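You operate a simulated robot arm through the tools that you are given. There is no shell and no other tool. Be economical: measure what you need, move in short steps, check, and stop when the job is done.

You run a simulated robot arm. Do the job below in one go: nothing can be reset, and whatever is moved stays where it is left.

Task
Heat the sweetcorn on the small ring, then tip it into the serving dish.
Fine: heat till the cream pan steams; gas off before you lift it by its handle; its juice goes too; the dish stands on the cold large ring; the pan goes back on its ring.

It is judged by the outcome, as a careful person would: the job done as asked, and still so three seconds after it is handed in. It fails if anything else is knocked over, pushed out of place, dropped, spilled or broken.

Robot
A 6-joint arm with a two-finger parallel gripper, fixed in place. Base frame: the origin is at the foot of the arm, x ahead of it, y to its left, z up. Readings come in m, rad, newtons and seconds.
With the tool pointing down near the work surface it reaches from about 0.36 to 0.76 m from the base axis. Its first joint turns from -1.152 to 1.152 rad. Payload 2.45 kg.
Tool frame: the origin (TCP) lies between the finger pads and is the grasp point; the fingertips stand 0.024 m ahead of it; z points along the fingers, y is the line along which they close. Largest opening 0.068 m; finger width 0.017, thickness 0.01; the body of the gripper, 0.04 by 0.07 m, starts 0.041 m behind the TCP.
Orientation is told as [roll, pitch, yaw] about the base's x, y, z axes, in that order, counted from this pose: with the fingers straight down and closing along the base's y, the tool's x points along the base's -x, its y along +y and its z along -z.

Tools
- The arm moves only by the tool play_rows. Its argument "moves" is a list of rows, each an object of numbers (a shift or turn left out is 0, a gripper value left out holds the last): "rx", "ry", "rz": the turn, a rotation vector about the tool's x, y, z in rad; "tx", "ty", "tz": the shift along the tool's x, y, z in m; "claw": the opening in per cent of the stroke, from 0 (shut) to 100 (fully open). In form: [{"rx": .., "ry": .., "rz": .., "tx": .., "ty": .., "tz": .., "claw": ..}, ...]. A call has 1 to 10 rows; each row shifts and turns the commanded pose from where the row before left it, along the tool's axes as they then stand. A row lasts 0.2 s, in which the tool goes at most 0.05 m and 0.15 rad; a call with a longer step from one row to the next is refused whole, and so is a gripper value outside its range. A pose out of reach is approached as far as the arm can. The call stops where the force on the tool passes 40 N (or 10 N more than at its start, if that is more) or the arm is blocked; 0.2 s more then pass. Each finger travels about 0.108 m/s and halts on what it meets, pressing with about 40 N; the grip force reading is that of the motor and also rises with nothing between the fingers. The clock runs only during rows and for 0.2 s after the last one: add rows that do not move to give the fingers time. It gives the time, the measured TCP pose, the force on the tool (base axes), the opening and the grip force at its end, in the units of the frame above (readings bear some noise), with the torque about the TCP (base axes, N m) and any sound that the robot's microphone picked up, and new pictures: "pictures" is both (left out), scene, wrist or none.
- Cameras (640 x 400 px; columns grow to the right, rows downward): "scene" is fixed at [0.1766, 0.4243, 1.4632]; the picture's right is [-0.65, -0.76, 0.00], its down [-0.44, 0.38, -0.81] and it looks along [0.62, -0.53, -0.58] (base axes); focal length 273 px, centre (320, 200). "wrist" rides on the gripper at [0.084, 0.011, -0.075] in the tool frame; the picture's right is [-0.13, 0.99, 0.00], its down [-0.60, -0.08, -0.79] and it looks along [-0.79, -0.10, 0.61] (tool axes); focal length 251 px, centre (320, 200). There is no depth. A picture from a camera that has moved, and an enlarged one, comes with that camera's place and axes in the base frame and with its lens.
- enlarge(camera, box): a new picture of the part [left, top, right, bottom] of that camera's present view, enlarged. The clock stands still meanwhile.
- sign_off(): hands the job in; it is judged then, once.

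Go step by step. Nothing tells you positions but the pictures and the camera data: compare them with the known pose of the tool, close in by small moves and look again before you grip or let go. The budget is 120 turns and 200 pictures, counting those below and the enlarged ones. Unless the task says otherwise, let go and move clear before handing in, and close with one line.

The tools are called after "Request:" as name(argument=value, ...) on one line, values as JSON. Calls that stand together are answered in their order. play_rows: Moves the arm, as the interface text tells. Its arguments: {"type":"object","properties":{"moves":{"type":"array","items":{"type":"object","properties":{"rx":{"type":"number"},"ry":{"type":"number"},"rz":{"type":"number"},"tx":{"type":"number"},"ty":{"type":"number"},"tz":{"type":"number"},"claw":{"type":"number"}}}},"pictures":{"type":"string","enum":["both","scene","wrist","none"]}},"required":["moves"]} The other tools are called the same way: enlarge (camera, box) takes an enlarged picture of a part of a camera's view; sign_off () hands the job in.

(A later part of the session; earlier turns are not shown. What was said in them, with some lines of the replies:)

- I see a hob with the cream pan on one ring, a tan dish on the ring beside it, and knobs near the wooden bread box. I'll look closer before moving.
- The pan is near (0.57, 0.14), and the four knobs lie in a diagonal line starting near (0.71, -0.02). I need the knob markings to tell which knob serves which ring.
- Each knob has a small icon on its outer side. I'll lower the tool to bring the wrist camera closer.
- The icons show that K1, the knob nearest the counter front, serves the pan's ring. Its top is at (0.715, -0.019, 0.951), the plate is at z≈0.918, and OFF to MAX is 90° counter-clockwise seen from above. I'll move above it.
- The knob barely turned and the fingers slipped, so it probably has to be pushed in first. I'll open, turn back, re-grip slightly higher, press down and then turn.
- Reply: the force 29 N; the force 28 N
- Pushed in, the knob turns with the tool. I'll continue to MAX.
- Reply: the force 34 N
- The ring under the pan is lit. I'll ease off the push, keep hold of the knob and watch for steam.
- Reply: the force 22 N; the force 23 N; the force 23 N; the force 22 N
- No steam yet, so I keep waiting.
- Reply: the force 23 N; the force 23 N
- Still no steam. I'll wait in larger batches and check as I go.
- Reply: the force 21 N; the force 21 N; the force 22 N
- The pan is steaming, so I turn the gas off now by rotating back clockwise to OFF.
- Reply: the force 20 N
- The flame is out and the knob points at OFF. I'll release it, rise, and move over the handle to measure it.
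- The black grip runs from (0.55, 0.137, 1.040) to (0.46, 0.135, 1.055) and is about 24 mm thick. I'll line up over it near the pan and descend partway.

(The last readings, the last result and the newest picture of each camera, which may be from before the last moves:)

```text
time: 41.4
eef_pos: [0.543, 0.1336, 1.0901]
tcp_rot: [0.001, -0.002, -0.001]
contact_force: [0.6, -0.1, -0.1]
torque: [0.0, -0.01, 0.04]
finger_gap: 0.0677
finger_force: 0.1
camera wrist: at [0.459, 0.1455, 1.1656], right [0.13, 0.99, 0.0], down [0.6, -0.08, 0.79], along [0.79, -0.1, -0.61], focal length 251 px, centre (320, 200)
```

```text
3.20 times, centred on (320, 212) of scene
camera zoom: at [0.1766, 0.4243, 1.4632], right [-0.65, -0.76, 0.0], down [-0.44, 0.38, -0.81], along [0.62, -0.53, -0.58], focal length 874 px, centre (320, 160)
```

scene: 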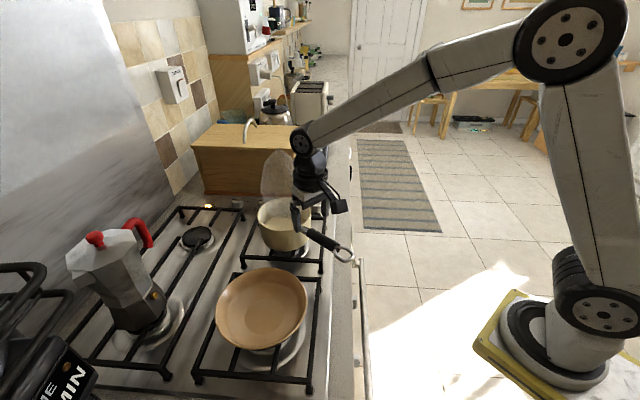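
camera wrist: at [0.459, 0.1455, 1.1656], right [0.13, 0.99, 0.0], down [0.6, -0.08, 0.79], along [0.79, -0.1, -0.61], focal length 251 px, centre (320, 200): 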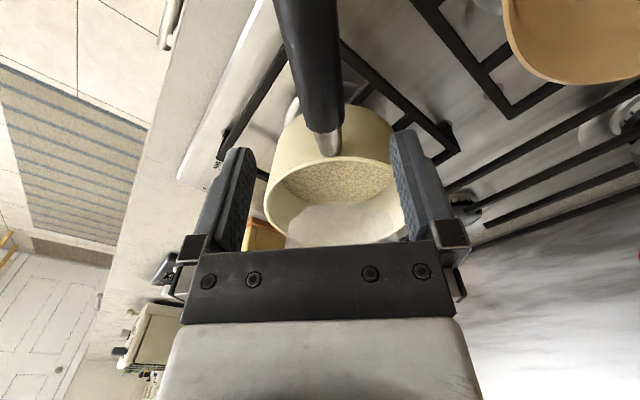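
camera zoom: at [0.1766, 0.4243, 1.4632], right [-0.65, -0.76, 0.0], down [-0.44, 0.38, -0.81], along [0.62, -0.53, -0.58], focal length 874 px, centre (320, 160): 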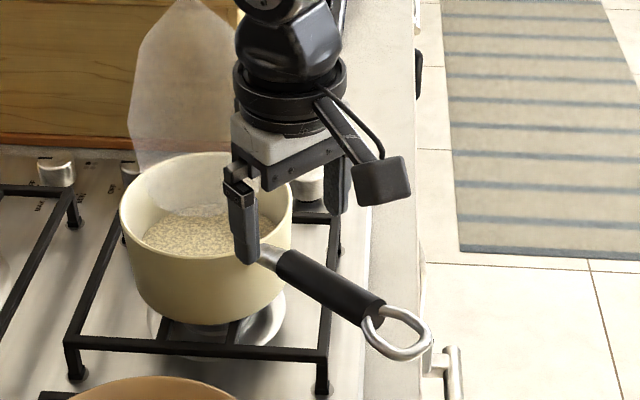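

Request:
play_rows(moves=[{"tx": 0.005, "ty": 0.002}, {"tz": 0.025}, {"tz": 0.022}, {}], pictures="both")

Request:
enlarge(camera="scene", box=[250, 150, 390, 275])

```text
time: 42.4
eef_pos: [0.5367, 0.1372, 1.043]
tcp_rot: [-0.001, -0.005, 0.0]
contact_force: [-0.6, 0.3, -0.2]
torque: [0.0, -0.03, 0.0]
finger_gap: 0.0681
finger_force: 0.1
camera wrist: at [0.4533, 0.1486, 1.1181], right [0.13, 0.99, 0.0], down [0.6, -0.08, 0.79], along [0.79, -0.1, -0.61], focal length 251 px, centre (320, 200)
```

scene: 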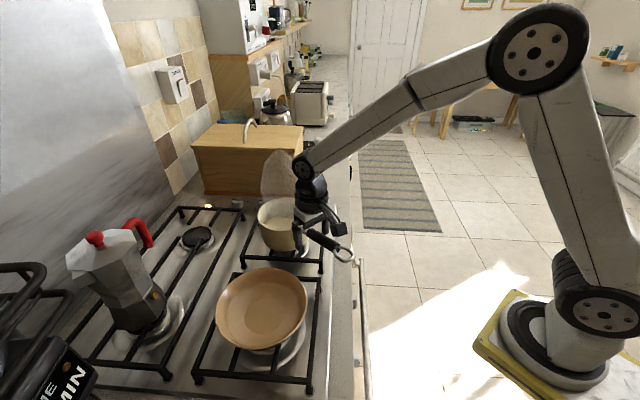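
wrist: 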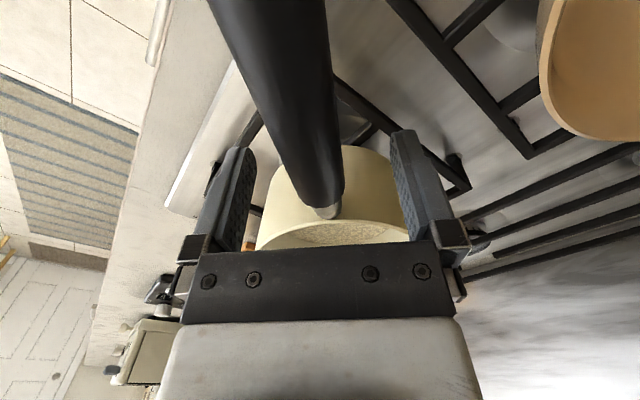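

```text
3.20 times, centred on (320, 212) of scene
camera zoom: at [0.1766, 0.4243, 1.4632], right [-0.65, -0.76, 0.0], down [-0.44, 0.38, -0.81], along [0.62, -0.53, -0.58], focal length 874 px, centre (320, 160)
```

zoom: 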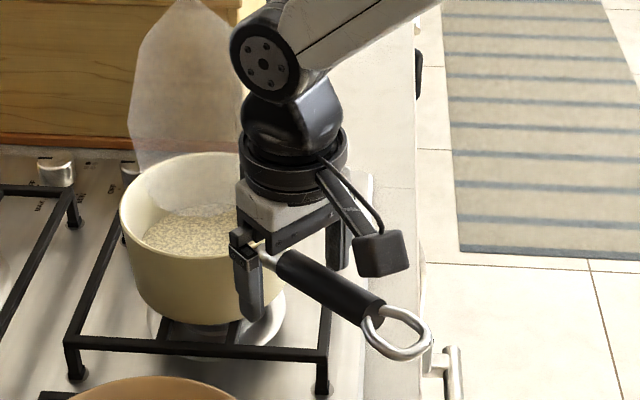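

Request:
play_rows(moves=[{"claw": 50}, {"claw": 20}, {"claw": 10}, {"claw": 10}, {"claw": 10}], pictures="none")

Request:
play_rows(moves=[{"tz": -0.004}, {"tz": -0.006}, {"tz": -0.005}, {}], pictures="both")

Request:
enlarge(camera="scene", box=[230, 180, 370, 280])

```text
time: 43.6
eef_pos: [0.537, 0.1368, 1.0424]
tcp_rot: [-0.002, -0.002, 0.0]
contact_force: [-2.0, 0.6, 0.4]
torque: [0.03, 0.13, 0.07]
finger_gap: 0.0276
finger_force: 39.7
```

```text
time: 44.6
eef_pos: [0.5369, 0.1363, 1.0579]
tcp_rot: [-0.001, -0.003, 0.0]
contact_force: [0.3, 0.7, -5.4]
torque: [0.03, 0.48, 0.02]
finger_gap: 0.0273
finger_force: 40.2
camera wrist: at [0.4532, 0.1479, 1.1327], right [0.13, 0.99, 0.0], down [0.6, -0.08, 0.79], along [0.79, -0.1, -0.61], focal length 251 px, centre (320, 200)
```

scene: 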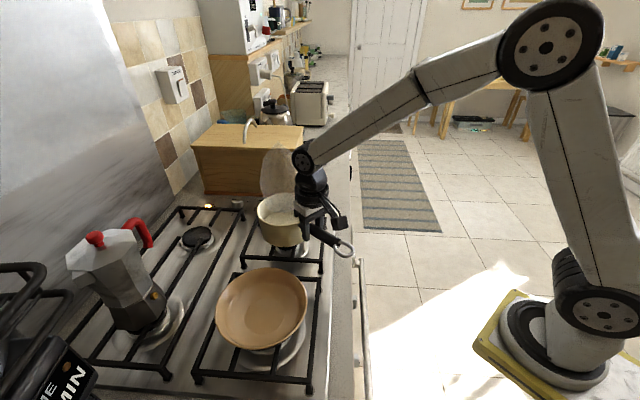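
wrist: 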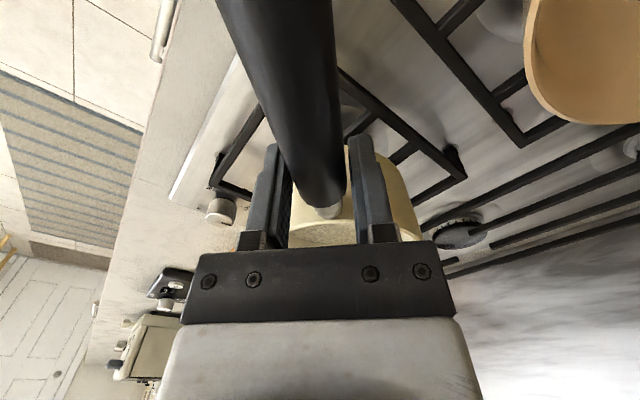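

```text
4.00 times, centred on (300, 230) of scene
camera zoom: at [0.1767, 0.4243, 1.4632], right [-0.65, -0.76, 0.0], down [-0.44, 0.38, -0.81], along [0.62, -0.53, -0.58], focal length 1092 px, centre (400, 80)
```

zoom: 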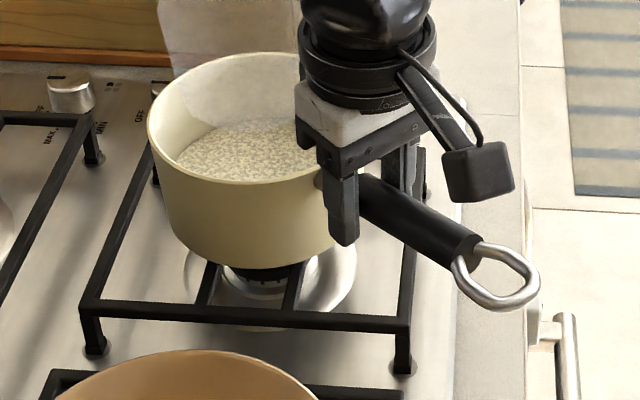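

The pan is about 0.55 kg, hangs level and is firmly held. I'll lift it slowly to z≈1.15 and yaw it 60° toward the dish, which is centred near (0.48, 0.30) with its rim at z≈1.0.

Request:
play_rows(moves=[{"tz": -0.015}, {"tz": -0.02}, {"tz": -0.02}, {"tz": -0.02}, {"tz": -0.017}, {}], pictures="none")

Request:
play_rows(moves=[{"rz": -0.07}, {"rz": -0.12}, {"rz": -0.12}, {"rz": -0.12}, {"rz": -0.12}, {"rz": -0.12}, {"rz": -0.12}, {"rz": -0.12}, {"rz": -0.09}, {"rz": -0.047}], pictures="both")

```text
time: 46.0
eef_pos: [0.5363, 0.136, 1.1486]
tcp_rot: [-0.002, -0.002, -0.001]
contact_force: [-0.4, 0.4, -5.1]
torque: [-0.03, 0.46, 0.03]
finger_gap: 0.0275
finger_force: 39.5
```

```text
time: 48.2
eef_pos: [0.5371, 0.1359, 1.1489]
tcp_rot: [-0.002, -0.002, 1.049]
contact_force: [-0.1, 0.1, -4.5]
torque: [-0.41, 0.19, 0.0]
finger_gap: 0.0272
finger_force: 40.4
camera wrist: at [0.4858, 0.0704, 1.2244], right [-0.8, 0.61, 0.0], down [0.37, 0.49, 0.79], along [0.48, 0.63, -0.61], focal length 251 px, centre (320, 200)
```

scene: 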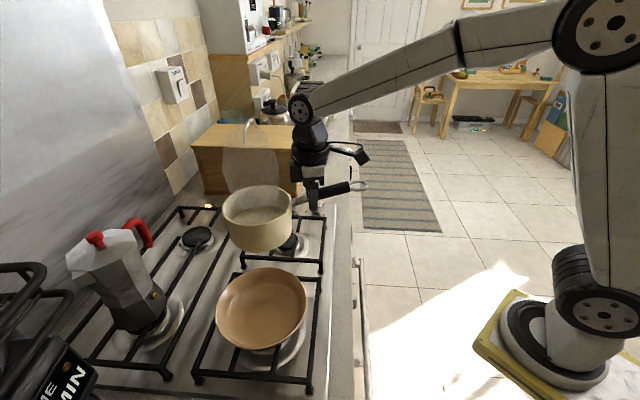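
wrist: 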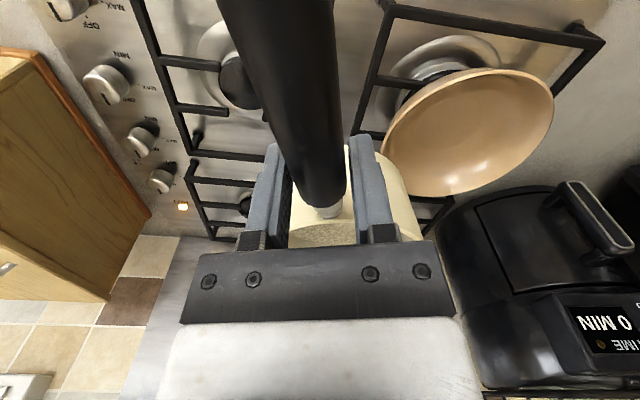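

The dish rim centre triangulates to about (0.467, 0.287, 1.02). I'll slide the pan so its left lip stands over the dish.

Request:
play_rows(moves=[{"ty": 0.01, "tz": -0.006}, {"ty": 0.018, "tx": 0.009, "tz": -0.006}, {"ty": 0.018, "tx": 0.008}, {"ty": 0.016}, {"ty": 0.01}, {}, {}], pictures="both")

Request:
enlarge(camera="scene", box=[180, 160, 380, 370])

```text
time: 49.8
eef_pos: [0.4657, 0.1581, 1.1591]
tcp_rot: [-0.003, -0.001, 1.047]
contact_force: [-0.6, 0.3, -4.5]
torque: [-0.41, 0.24, -0.03]
finger_gap: 0.0272
finger_force: 40.4
camera wrist: at [0.4151, 0.0918, 1.2359], right [-0.79, 0.61, 0.0], down [0.37, 0.48, 0.79], along [0.48, 0.63, -0.61], focal length 251 px, centre (320, 200)
```

scene: 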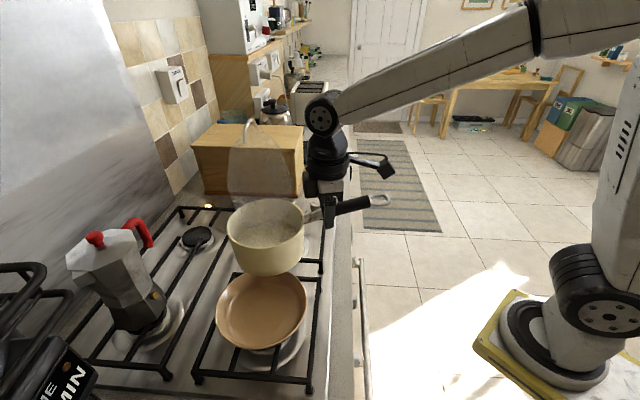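
wrist: 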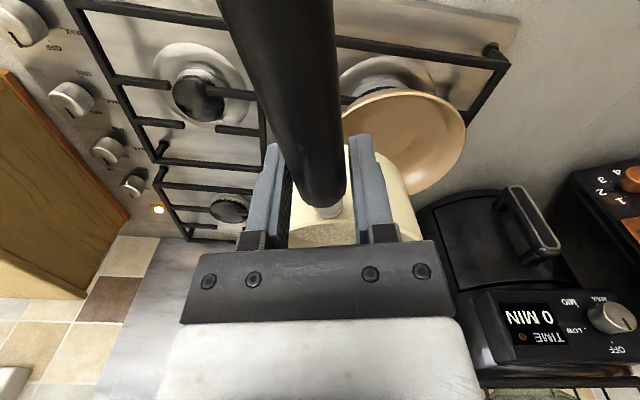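

```text
1.90 times, centred on (280, 265) of scene
camera zoom: at [0.1766, 0.4243, 1.4632], right [-0.65, -0.76, 0.0], down [-0.44, 0.38, -0.81], along [0.62, -0.53, -0.58], focal length 520 px, centre (396, 76)
```

zoom: 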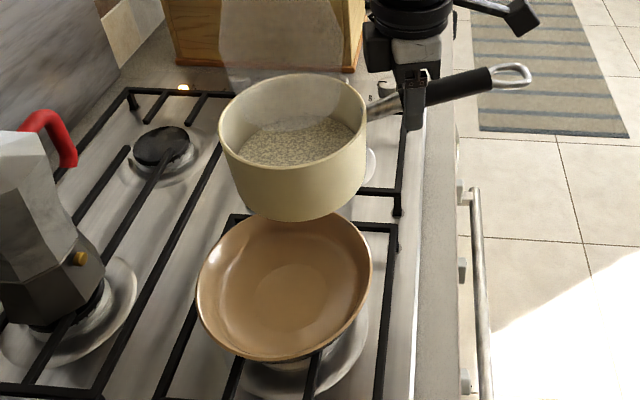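

The pan holds well. I'll shift 15 mm forward to centre on the dish, then start tilting to about 30° and check.

Request:
play_rows(moves=[{"tx": -0.008}, {"tx": -0.007}, {"rx": 0.06}, {"rx": 0.08}, {"rx": 0.08}, {"rx": 0.08}, {"rx": 0.08}, {"rx": 0.08}, {"rx": 0.06}, {}], pictures="both")

Request:
enlarge(camera="scene", box=[180, 160, 380, 370])

```text
time: 52.0
eef_pos: [0.4744, 0.1714, 1.1601]
tcp_rot: [-0.523, 0.0, 1.046]
contact_force: [0.1, 0.1, -4.6]
torque: [-0.31, 0.34, -0.02]
finger_gap: 0.0273
finger_force: 40.2
camera wrist: at [0.3916, 0.1227, 1.2202], right [-0.68, 0.54, -0.5], down [0.02, 0.69, 0.73], along [0.73, 0.48, -0.48], focal length 251 px, centre (320, 200)
```

scene: 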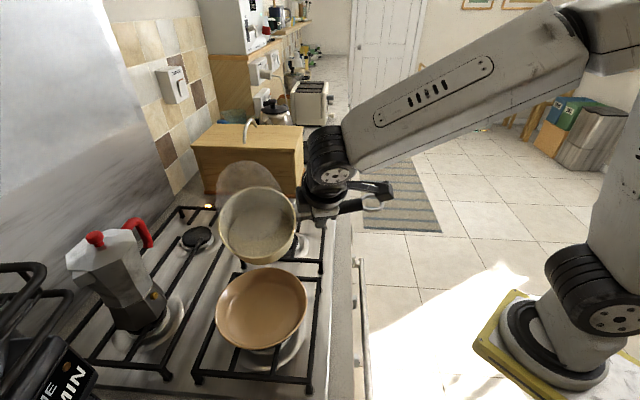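
wrist: 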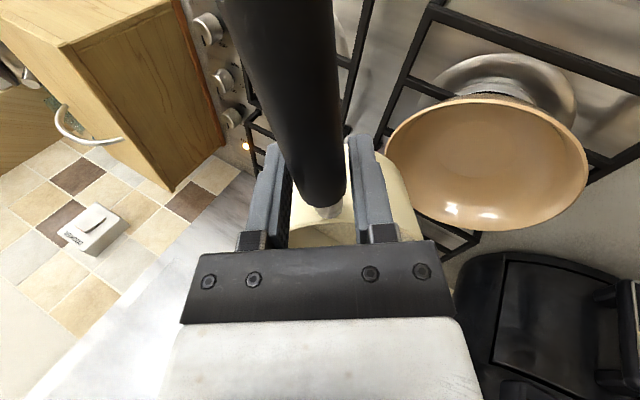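

```text
1.90 times, centred on (280, 265) of scene
camera zoom: at [0.1766, 0.4243, 1.4632], right [-0.65, -0.76, 0.0], down [-0.44, 0.38, -0.81], along [0.62, -0.53, -0.58], focal length 520 px, centre (396, 76)
```

zoom: 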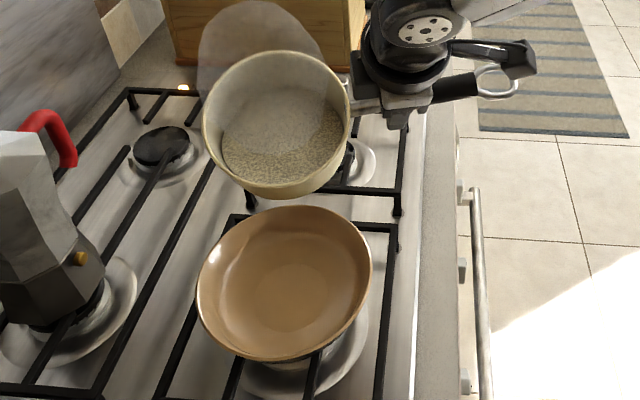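

The contents are near the lip, and the lip is over the dish centre. I continue tilting slowly, keeping the lip in place.

Request:
play_rows(moves=[{"rx": 0.07}, {"rx": 0.07, "ty": 0.001}, {"rx": 0.07, "ty": 0.002, "tz": -0.002}, {"rx": 0.07, "ty": 0.002, "tz": -0.002}, {"rx": 0.07, "ty": 0.002, "tz": -0.002}, {}, {}], pictures="none")

Request:
enlarge(camera="scene", box=[180, 160, 380, 370])

```text
time: 53.6
eef_pos: [0.4647, 0.1743, 1.1597]
tcp_rot: [-0.873, 0.0, 1.046]
contact_force: [-0.5, -0.1, -3.5]
torque: [-0.28, 0.44, -0.05]
finger_gap: 0.0272
finger_force: 39.7
```

```text
1.90 times, centred on (280, 265) of scene
camera zoom: at [0.1766, 0.4243, 1.4632], right [-0.65, -0.76, 0.0], down [-0.44, 0.38, -0.81], along [0.62, -0.53, -0.58], focal length 520 px, centre (396, 76)
```

zoom: 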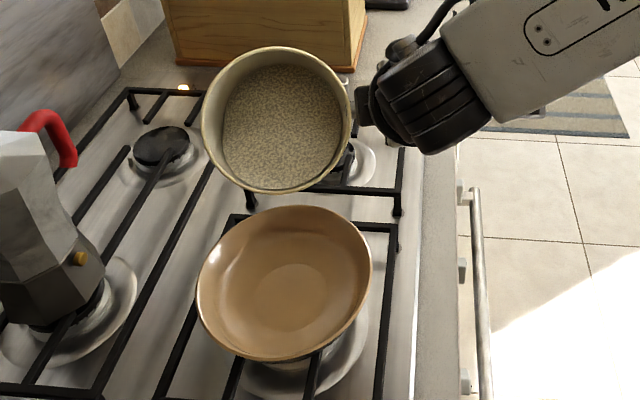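

Request:
play_rows(moves=[{"rx": 0.07, "ty": 0.002, "tz": -0.003}, {"rx": 0.07, "ty": 0.002, "tz": -0.003}, {"rx": 0.07, "ty": 0.002, "tz": -0.003}, {}, {}], pictures="none")

Request:
enlarge(camera="scene", box=[180, 160, 380, 370])

```text
time: 54.8
eef_pos: [0.4563, 0.1819, 1.1595]
tcp_rot: [-1.082, 0.0, 1.048]
contact_force: [0.0, 0.6, -3.9]
torque: [-0.26, 0.45, -0.02]
finger_gap: 0.0276
finger_force: 39.9
```

```text
1.90 times, centred on (280, 265) of scene
camera zoom: at [0.1766, 0.4243, 1.4632], right [-0.65, -0.76, 0.0], down [-0.44, 0.38, -0.81], along [0.62, -0.53, -0.58], focal length 520 px, centre (396, 76)
```

zoom: 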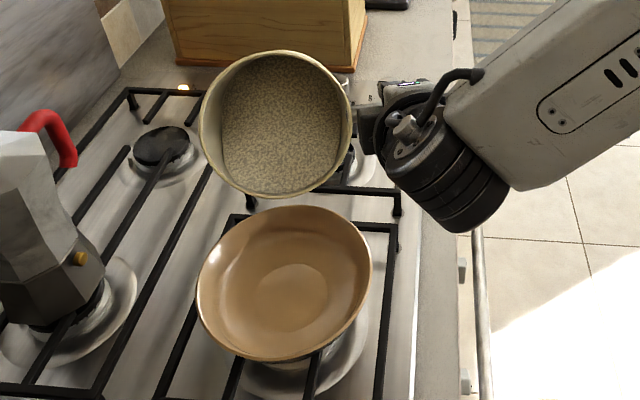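

The surface is just reaching the lip. I'll shift 22 mm further over the dish and then keep tilting.

Request:
play_rows(moves=[{"ty": 0.003, "tz": -0.006}, {"ty": 0.004, "tz": -0.007}, {"ty": 0.003, "tz": -0.006}, {"rx": 0.06}, {"rx": 0.06, "ty": 0.001, "tz": -0.003}, {}, {}], pictures="none")

Request:
enlarge(camera="scene", box=[180, 160, 380, 370])

```text
time: 56.4
eef_pos: [0.4347, 0.1944, 1.1617]
tcp_rot: [-1.203, -0.001, 1.046]
contact_force: [-0.1, -1.1, -5.2]
torque: [-0.22, 0.5, 0.03]
finger_gap: 0.0275
finger_force: 40.4
```

```text
1.90 times, centred on (280, 265) of scene
camera zoom: at [0.1766, 0.4243, 1.4632], right [-0.65, -0.76, 0.0], down [-0.44, 0.38, -0.81], along [0.62, -0.53, -0.58], focal length 520 px, centre (396, 76)
```

zoom: 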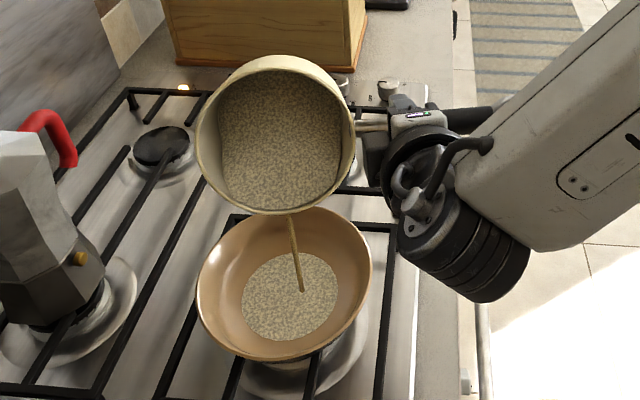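

Corn is pouring into the middle of the dish, so I continue slowly.

Request:
play_rows(moves=[{"rx": 0.05, "ty": 0.001, "tz": -0.003}, {}, {"rx": 0.05, "ty": 0.001, "tz": -0.003}, {}, {"rx": 0.05, "ty": 0.001, "tz": -0.003}, {}], pictures="none")

Request:
enlarge(camera="scene", box=[180, 160, 380, 370])

Request:
play_rows(moves=[{"rx": 0.05, "ty": 0.0, "tz": -0.003}, {}, {"rx": 0.05, "tz": -0.003}, {}, {"rx": 0.05, "tz": -0.003}, {}], pictures="none")

Request:
enlarge(camera="scene", box=[180, 160, 380, 370])

```text
time: 57.8
eef_pos: [0.427, 0.1975, 1.1616]
tcp_rot: [-1.351, 0.0, 1.047]
contact_force: [0.3, 0.3, -5.2]
torque: [-0.24, 0.46, 0.02]
finger_gap: 0.0276
finger_force: 39.9
```

```text
1.90 times, centred on (280, 265) of scene
camera zoom: at [0.1766, 0.4243, 1.4632], right [-0.65, -0.76, 0.0], down [-0.44, 0.38, -0.81], along [0.62, -0.53, -0.58], focal length 520 px, centre (396, 76)
```

zoom: 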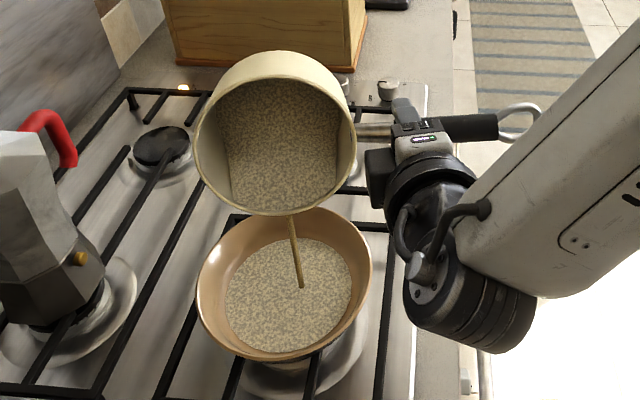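

```text
time: 59.2
eef_pos: [0.4185, 0.2027, 1.1625]
tcp_rot: [-1.503, -0.001, 1.048]
contact_force: [-0.1, -0.3, -4.6]
torque: [-0.24, 0.51, 0.03]
finger_gap: 0.0278
finger_force: 40.1
```

```text
1.90 times, centred on (280, 265) of scene
camera zoom: at [0.1766, 0.4243, 1.4632], right [-0.65, -0.76, 0.0], down [-0.44, 0.38, -0.81], along [0.62, -0.53, -0.58], focal length 520 px, centre (396, 76)
```

zoom: 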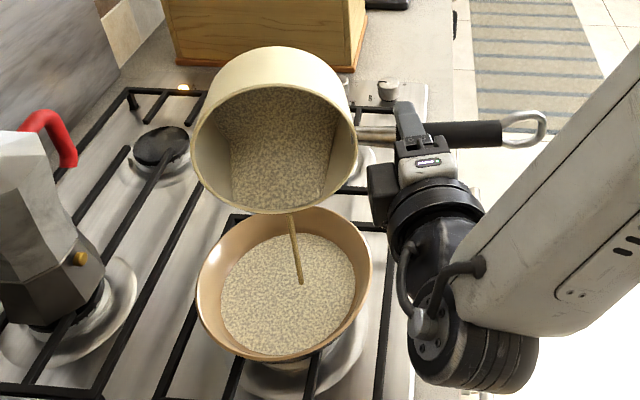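

Request:
play_rows(moves=[{"rx": 0.05, "tz": -0.003}, {}, {"rx": 0.05, "tz": -0.003}, {}, {"rx": 0.05, "tz": -0.003}, {}, {}, {}], pictures="none")

Request:
enlarge(camera="scene", box=[180, 160, 380, 370])

Request:
play_rows(moves=[{"rx": 0.05, "tz": -0.003}, {}, {"rx": 0.05, "tz": -0.003}, {}, {"rx": 0.05, "tz": -0.003}, {}, {}, {}], pictures="none")

Request:
enlarge(camera="scene", box=[180, 160, 380, 370])

```text
time: 61.0
eef_pos: [0.4107, 0.2074, 1.163]
tcp_rot: [-1.652, -0.001, 1.047]
contact_force: [-0.2, 0.6, -4.1]
torque: [-0.26, 0.49, 0.01]
finger_gap: 0.0275
finger_force: 40.4
```

```text
1.90 times, centred on (280, 265) of scene
camera zoom: at [0.1766, 0.4243, 1.4632], right [-0.65, -0.76, 0.0], down [-0.44, 0.38, -0.81], along [0.62, -0.53, -0.58], focal length 520 px, centre (396, 76)
```

zoom: 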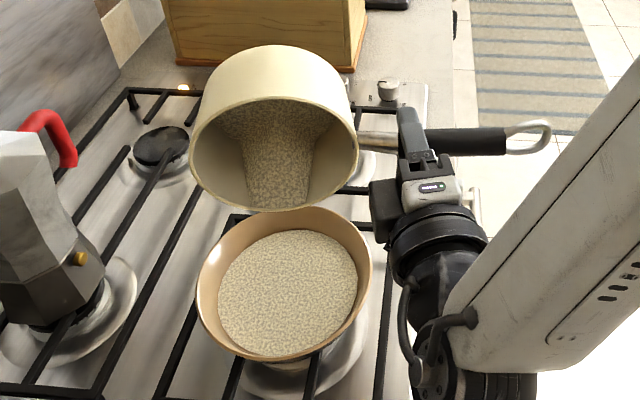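

```text
time: 62.8
eef_pos: [0.407, 0.2118, 1.1619]
tcp_rot: [-1.801, -0.001, 1.048]
contact_force: [-0.2, -0.2, -5.2]
torque: [-0.19, 0.49, 0.05]
finger_gap: 0.0274
finger_force: 39.8
out of reach, approached as far as the arm can: row 5
```

```text
1.90 times, centred on (280, 265) of scene
camera zoom: at [0.1766, 0.4243, 1.4632], right [-0.65, -0.76, 0.0], down [-0.44, 0.38, -0.81], along [0.62, -0.53, -0.58], focal length 520 px, centre (396, 76)
```

zoom: 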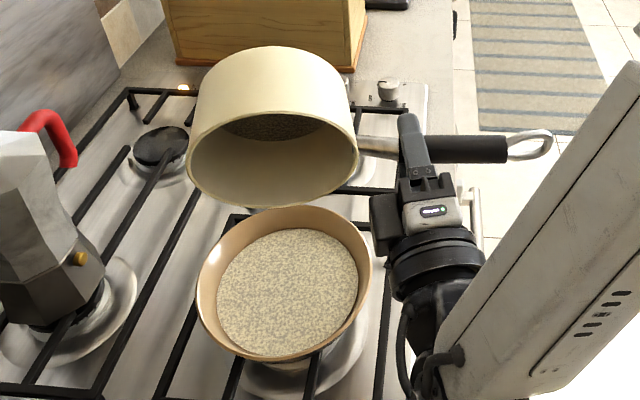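

Nearly empty, with some residue left inside. I'll tilt further without shifting.

Request:
play_rows(moves=[{"tz": 0.003, "rx": 0.05}, {"rx": 0.06}, {"rx": 0.06}, {"rx": 0.06}, {}, {}, {}, {}], pictures="none")

Request:
enlarge(camera="scene", box=[180, 160, 380, 370])

```text
time: 64.6
eef_pos: [0.4095, 0.2077, 1.1611]
tcp_rot: [-2.027, 0.0, 1.05]
contact_force: [0.2, 0.4, -4.9]
torque: [-0.22, 0.49, -0.03]
finger_gap: 0.0275
finger_force: 40.0
```

```text
1.90 times, centred on (280, 265) of scene
camera zoom: at [0.1766, 0.4243, 1.4632], right [-0.65, -0.76, 0.0], down [-0.44, 0.38, -0.81], along [0.62, -0.53, -0.58], focal length 520 px, centre (396, 76)
```

zoom: 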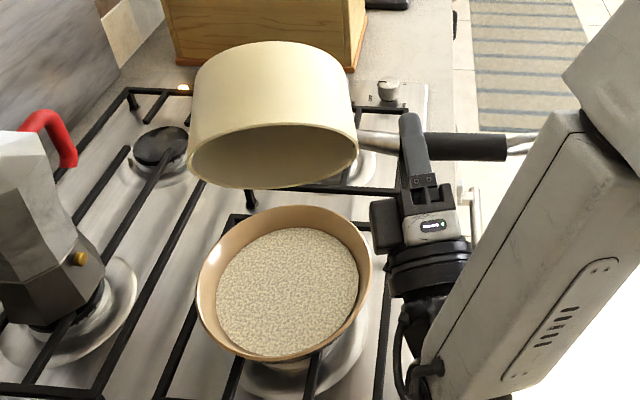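

Request:
play_rows(moves=[{"rx": 0.06}, {"rx": 0.06}, {"rx": 0.06}, {"rx": 0.06}, {"rx": 0.06}, {}, {}, {}, {}, {}], pictures="both")

Request:
enlarge(camera="scene", box=[180, 160, 380, 370])

```text
time: 66.8
eef_pos: [0.4085, 0.2082, 1.1619]
tcp_rot: [-2.027, 0.001, 1.05]
contact_force: [0.1, -0.4, -5.5]
torque: [-0.23, 0.51, 0.01]
finger_gap: 0.0276
finger_force: 39.6
out of reach, approached as far as the arm can: row 1, 2, 3, 4, 5
camera wrist: at [0.3131, 0.1676, 1.1201], right [0.44, -0.11, -0.89], down [-0.35, 0.9, -0.28], along [0.83, 0.43, 0.36], focal length 251 px, centre (320, 200)
```

scene: 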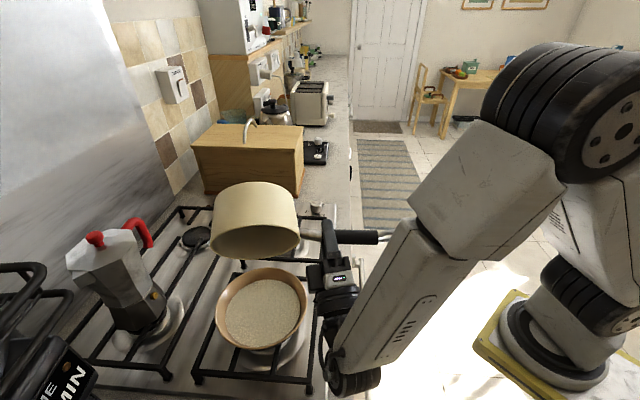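
wrist: 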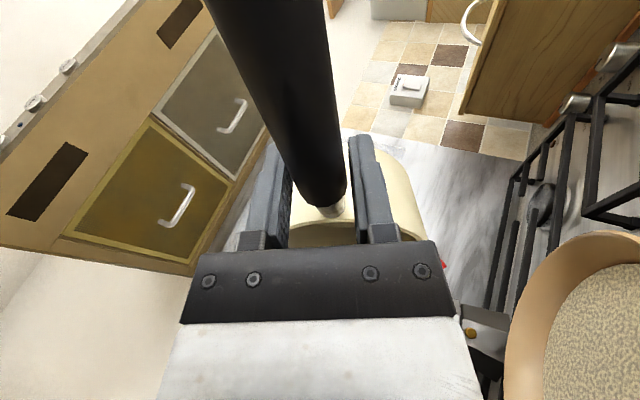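

```text
1.90 times, centred on (280, 265) of scene
camera zoom: at [0.1766, 0.4243, 1.4632], right [-0.65, -0.76, 0.0], down [-0.44, 0.38, -0.81], along [0.62, -0.53, -0.58], focal length 520 px, centre (396, 76)
```

zoom: 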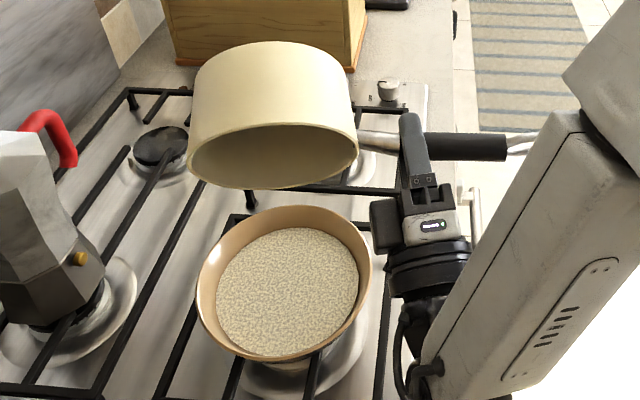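

Tilted 116°, which is the arm's limit, and held for several seconds, so it should be drained. I'll roll back and look inside on the way.

Request:
play_rows(moves=[{"rx": -0.1}, {"rx": -0.12}, {"rx": -0.12}, {"rx": -0.12}, {"rx": -0.12}, {"rx": -0.12}, {"rx": -0.12}, {"rx": -0.1}, {}], pictures="none")

Request:
enlarge(camera="scene", box=[180, 160, 380, 370])

```text
time: 68.8
eef_pos: [0.409, 0.2093, 1.1622]
tcp_rot: [-1.105, -0.001, 1.049]
contact_force: [0.9, 0.2, -5.1]
torque: [-0.26, 0.43, 0.04]
finger_gap: 0.0277
finger_force: 40.0
```

```text
1.90 times, centred on (280, 265) of scene
camera zoom: at [0.1766, 0.4243, 1.4632], right [-0.65, -0.76, 0.0], down [-0.44, 0.38, -0.81], along [0.62, -0.53, -0.58], focal length 520 px, centre (396, 76)
```

zoom: 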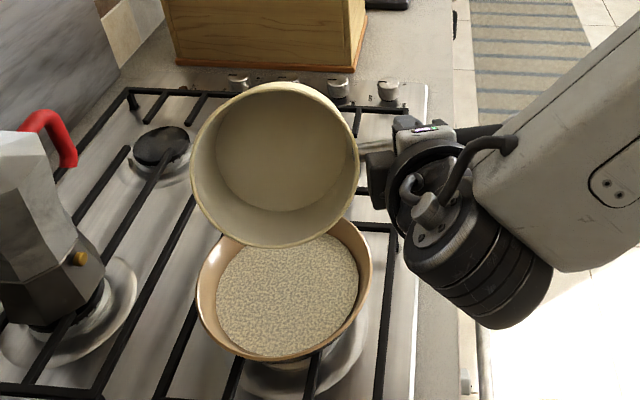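

The pan is empty and clean. I'll finish levelling it and move back toward the small ring.

Request:
play_rows(moves=[{"rx": -0.13}, {"rx": -0.14}, {"rx": -0.14}, {"rx": -0.14}, {"rx": -0.14}, {"rx": -0.14}, {"rx": -0.14}, {"rx": -0.135}, {}], pictures="none")

Request:
play_rows(moves=[{"ty": -0.03}, {"ty": -0.04}, {"ty": -0.04}, {"ty": -0.03}, {}], pictures="none")

```text
time: 70.8
eef_pos: [0.4091, 0.2097, 1.1621]
tcp_rot: [-0.002, -0.001, 1.05]
contact_force: [0.1, 0.4, -5.1]
torque: [-0.39, 0.18, 0.02]
finger_gap: 0.0279
finger_force: 40.1
```

```text
time: 72.0
eef_pos: [0.5322, 0.1374, 1.1629]
tcp_rot: [-0.001, 0.001, 1.048]
contact_force: [-0.5, 0.2, -4.8]
torque: [-0.42, 0.2, 0.02]
finger_gap: 0.0277
finger_force: 39.6
```

Now I'll yaw back by 1.048 rad so the handle points as before.

Request:
play_rows(moves=[{"rz": 0.11}, {"rz": 0.12}, {"rz": 0.12}, {"rz": 0.12}, {"rz": 0.12}, {"rz": 0.12}, {"rz": 0.12}, {"rz": 0.12}, {"rz": 0.098}, {}], pictures="none")

Request:
play_rows(moves=[{"tx": -0.005}, {"tz": 0.03}, {"tz": 0.03}, {"tz": 0.03}, {}], pictures="both")

Request:
enlarge(camera="scene", box=[180, 160, 380, 370])

```text
time: 74.2
eef_pos: [0.5292, 0.1384, 1.1619]
tcp_rot: [-0.002, -0.001, -0.002]
contact_force: [0.3, -0.3, -5.4]
torque: [0.0, 0.45, -0.02]
finger_gap: 0.0276
finger_force: 40.0
```

```text
time: 75.4
eef_pos: [0.5362, 0.1406, 1.0721]
tcp_rot: [-0.001, 0.0, 0.0]
contact_force: [-0.8, 0.4, -4.7]
torque: [-0.01, 0.4, -0.01]
finger_gap: 0.0277
finger_force: 40.0
camera wrist: at [0.452, 0.1527, 1.1471], right [0.13, 0.99, 0.0], down [0.6, -0.08, 0.79], along [0.79, -0.1, -0.61], focal length 251 px, centre (320, 200)
```

scene: 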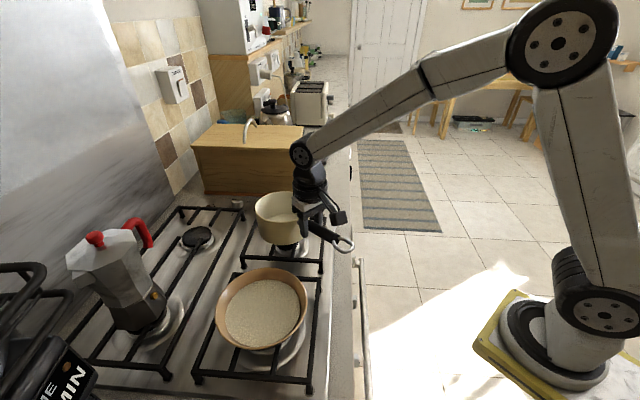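
wrist: 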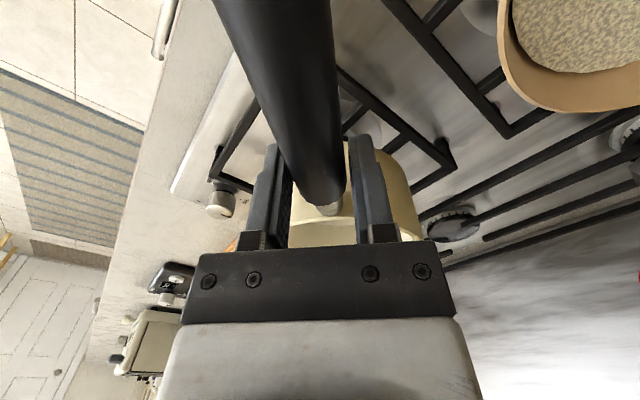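

```text
1.90 times, centred on (280, 265) of scene
camera zoom: at [0.1767, 0.4243, 1.4632], right [-0.65, -0.76, 0.0], down [-0.44, 0.38, -0.81], along [0.62, -0.53, -0.58], focal length 520 px, centre (396, 76)
```

zoom: 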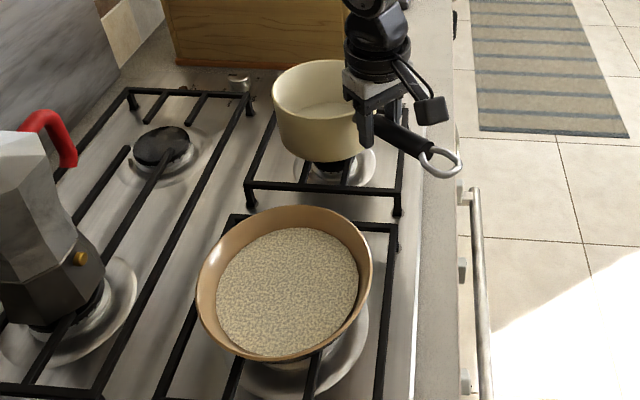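

Request:
play_rows(moves=[{"ty": -0.0035}, {"tz": 0.012}, {"tz": 0.01}, {"tz": 0.004}, {"tz": 0.003}, {}], pictures="both")

Request:
enlarge(camera="scene", box=[220, 170, 360, 280])

```text
time: 76.8
eef_pos: [0.537, 0.1349, 1.0447]
tcp_rot: [0.0, -0.005, -0.001]
contact_force: [-1.4, 2.5, 4.5]
torque: [-0.06, -1.08, 0.31]
finger_gap: 0.0276
finger_force: 39.5
camera wrist: at [0.4527, 0.1476, 1.1192], right [0.13, 0.99, 0.0], down [0.6, -0.08, 0.8], along [0.79, -0.1, -0.61], focal length 251 px, centre (320, 200)
```

scene: 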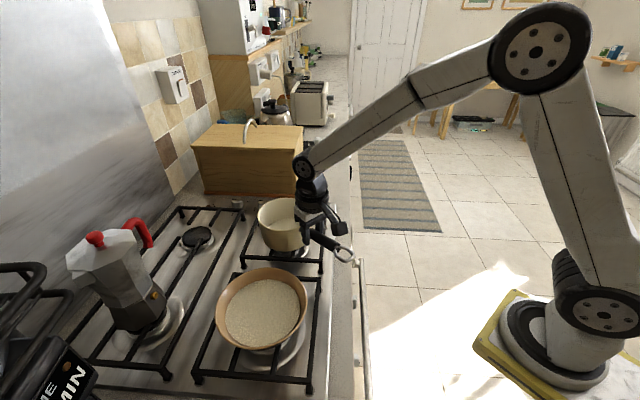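
wrist: 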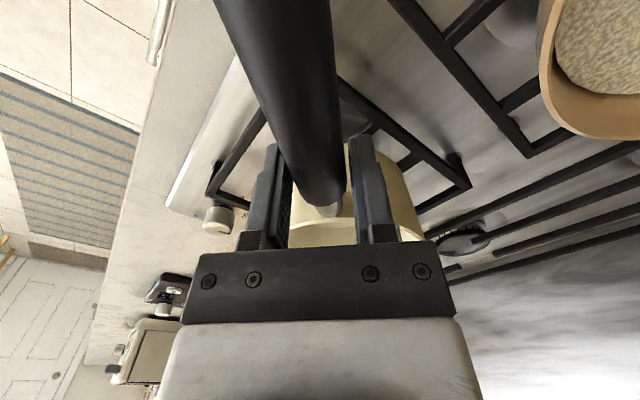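

```text
3.64 times, centred on (290, 225) of scene
camera zoom: at [0.1764, 0.4243, 1.4632], right [-0.65, -0.76, 0.0], down [-0.44, 0.38, -0.81], along [0.62, -0.53, -0.58], focal length 993 px, centre (429, 109)
```

zoom: 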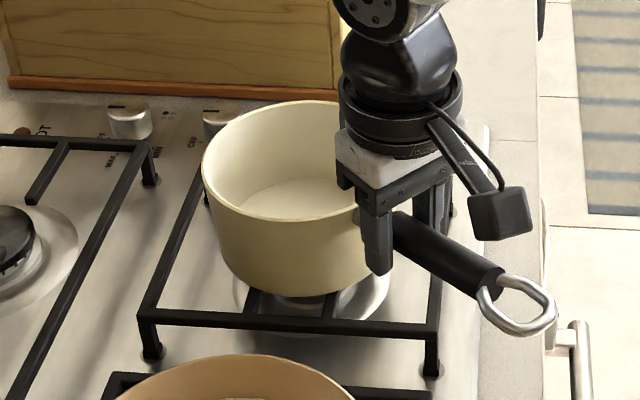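

The pan is resting on its grate, with upward contact force. I'll release gently and rise.

Request:
play_rows(moves=[{"claw": 44}, {"claw": 50}, {"claw": 70}, {"claw": 100}, {"claw": 100}, {}], pictures="wrist")

Request:
play_rows(moves=[{"tz": -0.02}, {"tz": -0.03}, {"tz": -0.04}, {"tz": -0.04}, {"tx": 0.04, "ty": -0.04}, {"ty": -0.045}, {"ty": -0.045}, {}], pictures="both")

Request:
enlarge(camera="scene", box=[180, 160, 380, 370])

Request:
enlarge(camera="scene", box=[220, 180, 360, 280])

```text
time: 78.2
eef_pos: [0.5357, 0.1367, 1.0431]
tcp_rot: [-0.002, -0.001, -0.001]
contact_force: [-0.2, 0.3, 0.2]
torque: [-0.03, -0.02, 0.0]
finger_gap: 0.0682
finger_force: 0.1
camera wrist: at [0.4524, 0.1475, 1.1189], right [0.13, 0.99, 0.0], down [0.6, -0.08, 0.79], along [0.79, -0.1, -0.61], focal length 251 px, centre (320, 200)
```

wrist: 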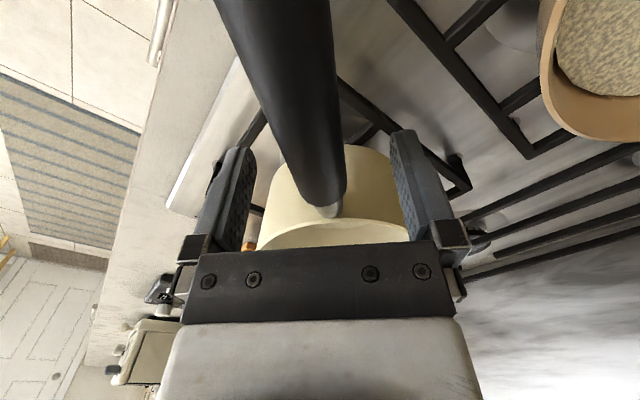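

```text
refused: row 5 steps farther than a row can; nothing moved
```

```text
1.90 times, centred on (280, 265) of scene
camera zoom: at [0.1766, 0.4243, 1.4632], right [-0.65, -0.76, 0.0], down [-0.44, 0.38, -0.81], along [0.62, -0.53, -0.58], focal length 520 px, centre (396, 76)
```

zoom: 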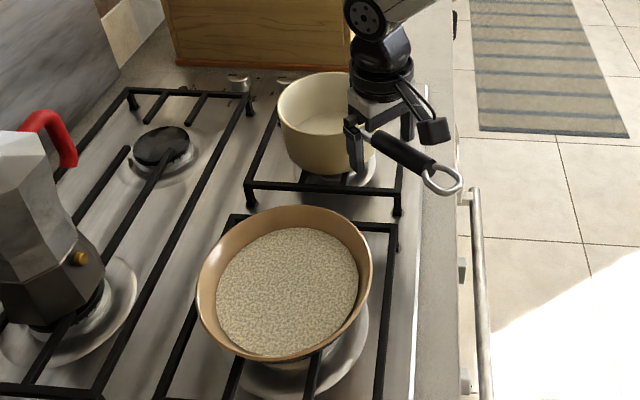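

```text
4.00 times, centred on (290, 230) of scene
camera zoom: at [0.1766, 0.4243, 1.4632], right [-0.65, -0.76, 0.0], down [-0.44, 0.38, -0.81], along [0.62, -0.53, -0.58], focal length 1092 px, centre (440, 80)
```

zoom: 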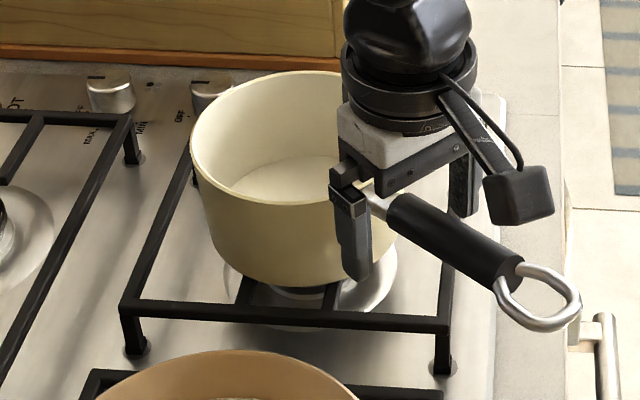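

Request:
play_rows(moves=[{"tz": -0.02}, {"tz": -0.03}, {"tz": -0.04}, {"tz": -0.04}, {"ty": -0.045}, {"ty": -0.045}, {"ty": -0.045}, {}], pictures="both")

Request:
enlarge(camera="scene", box=[180, 160, 380, 370])

Request:
enlarge(camera="scene", box=[220, 180, 360, 280])

```text
time: 80.0
eef_pos: [0.5345, 0.0005, 1.1719]
tcp_rot: [-0.002, 0.0, 0.001]
contact_force: [0.7, -0.8, 0.4]
torque: [0.0, 0.01, 0.01]
finger_gap: 0.0679
finger_force: 0.1
camera wrist: at [0.4513, 0.0118, 1.2486], right [0.13, 0.99, 0.0], down [0.6, -0.08, 0.79], along [0.79, -0.1, -0.61], focal length 251 px, centre (320, 200)
```

scene: 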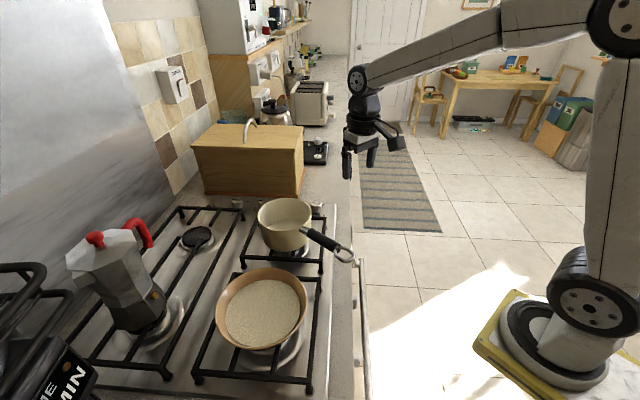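
wrist: 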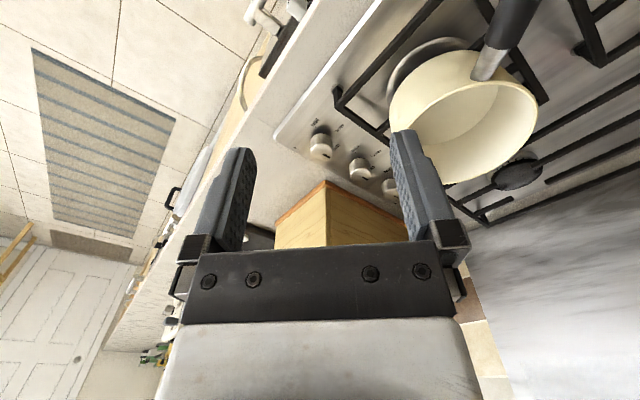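

```text
1.90 times, centred on (280, 265) of scene
camera zoom: at [0.1766, 0.4243, 1.4632], right [-0.65, -0.76, 0.0], down [-0.44, 0.38, -0.81], along [0.62, -0.53, -0.58], focal length 520 px, centre (396, 76)
```

zoom: 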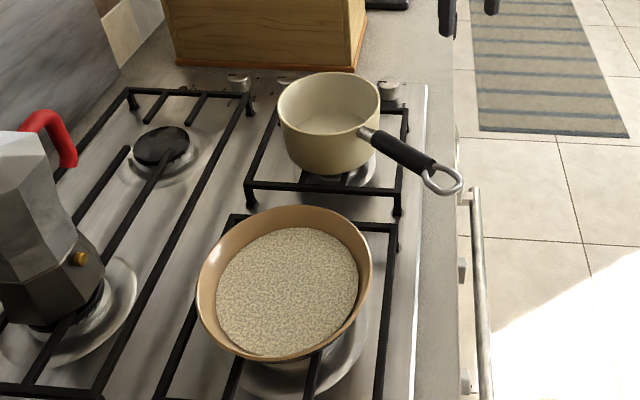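

```text
4.00 times, centred on (290, 230) of scene
camera zoom: at [0.1766, 0.4243, 1.4632], right [-0.65, -0.76, 0.0], down [-0.44, 0.38, -0.81], along [0.62, -0.53, -0.58], focal length 1092 px, centre (440, 80)
```

zoom: 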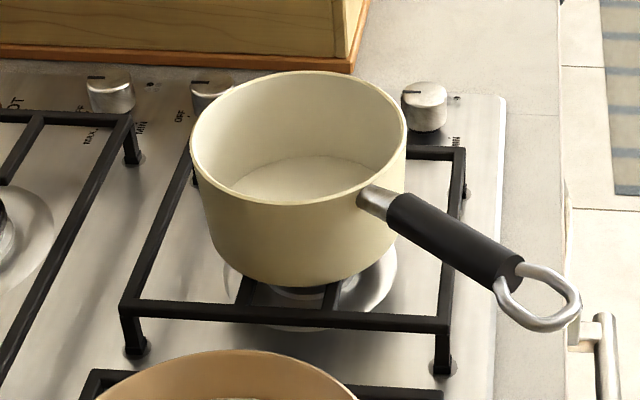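

The pan is back on its ring, empty. The gas is off, the corn and its juice are in the dish on the cold ring, and the arm is clear, so I'm handing in.

Request:
sign_off()

```text
The job is handed in.
```

The sweetcorn was heated until the cream pan steamed. I turned the gas off before lifting the pan, tipped the corn and its juice into the dish on the cold large ring, and put the empty pan back on its small ring. I saw nothing spilled or knocked.
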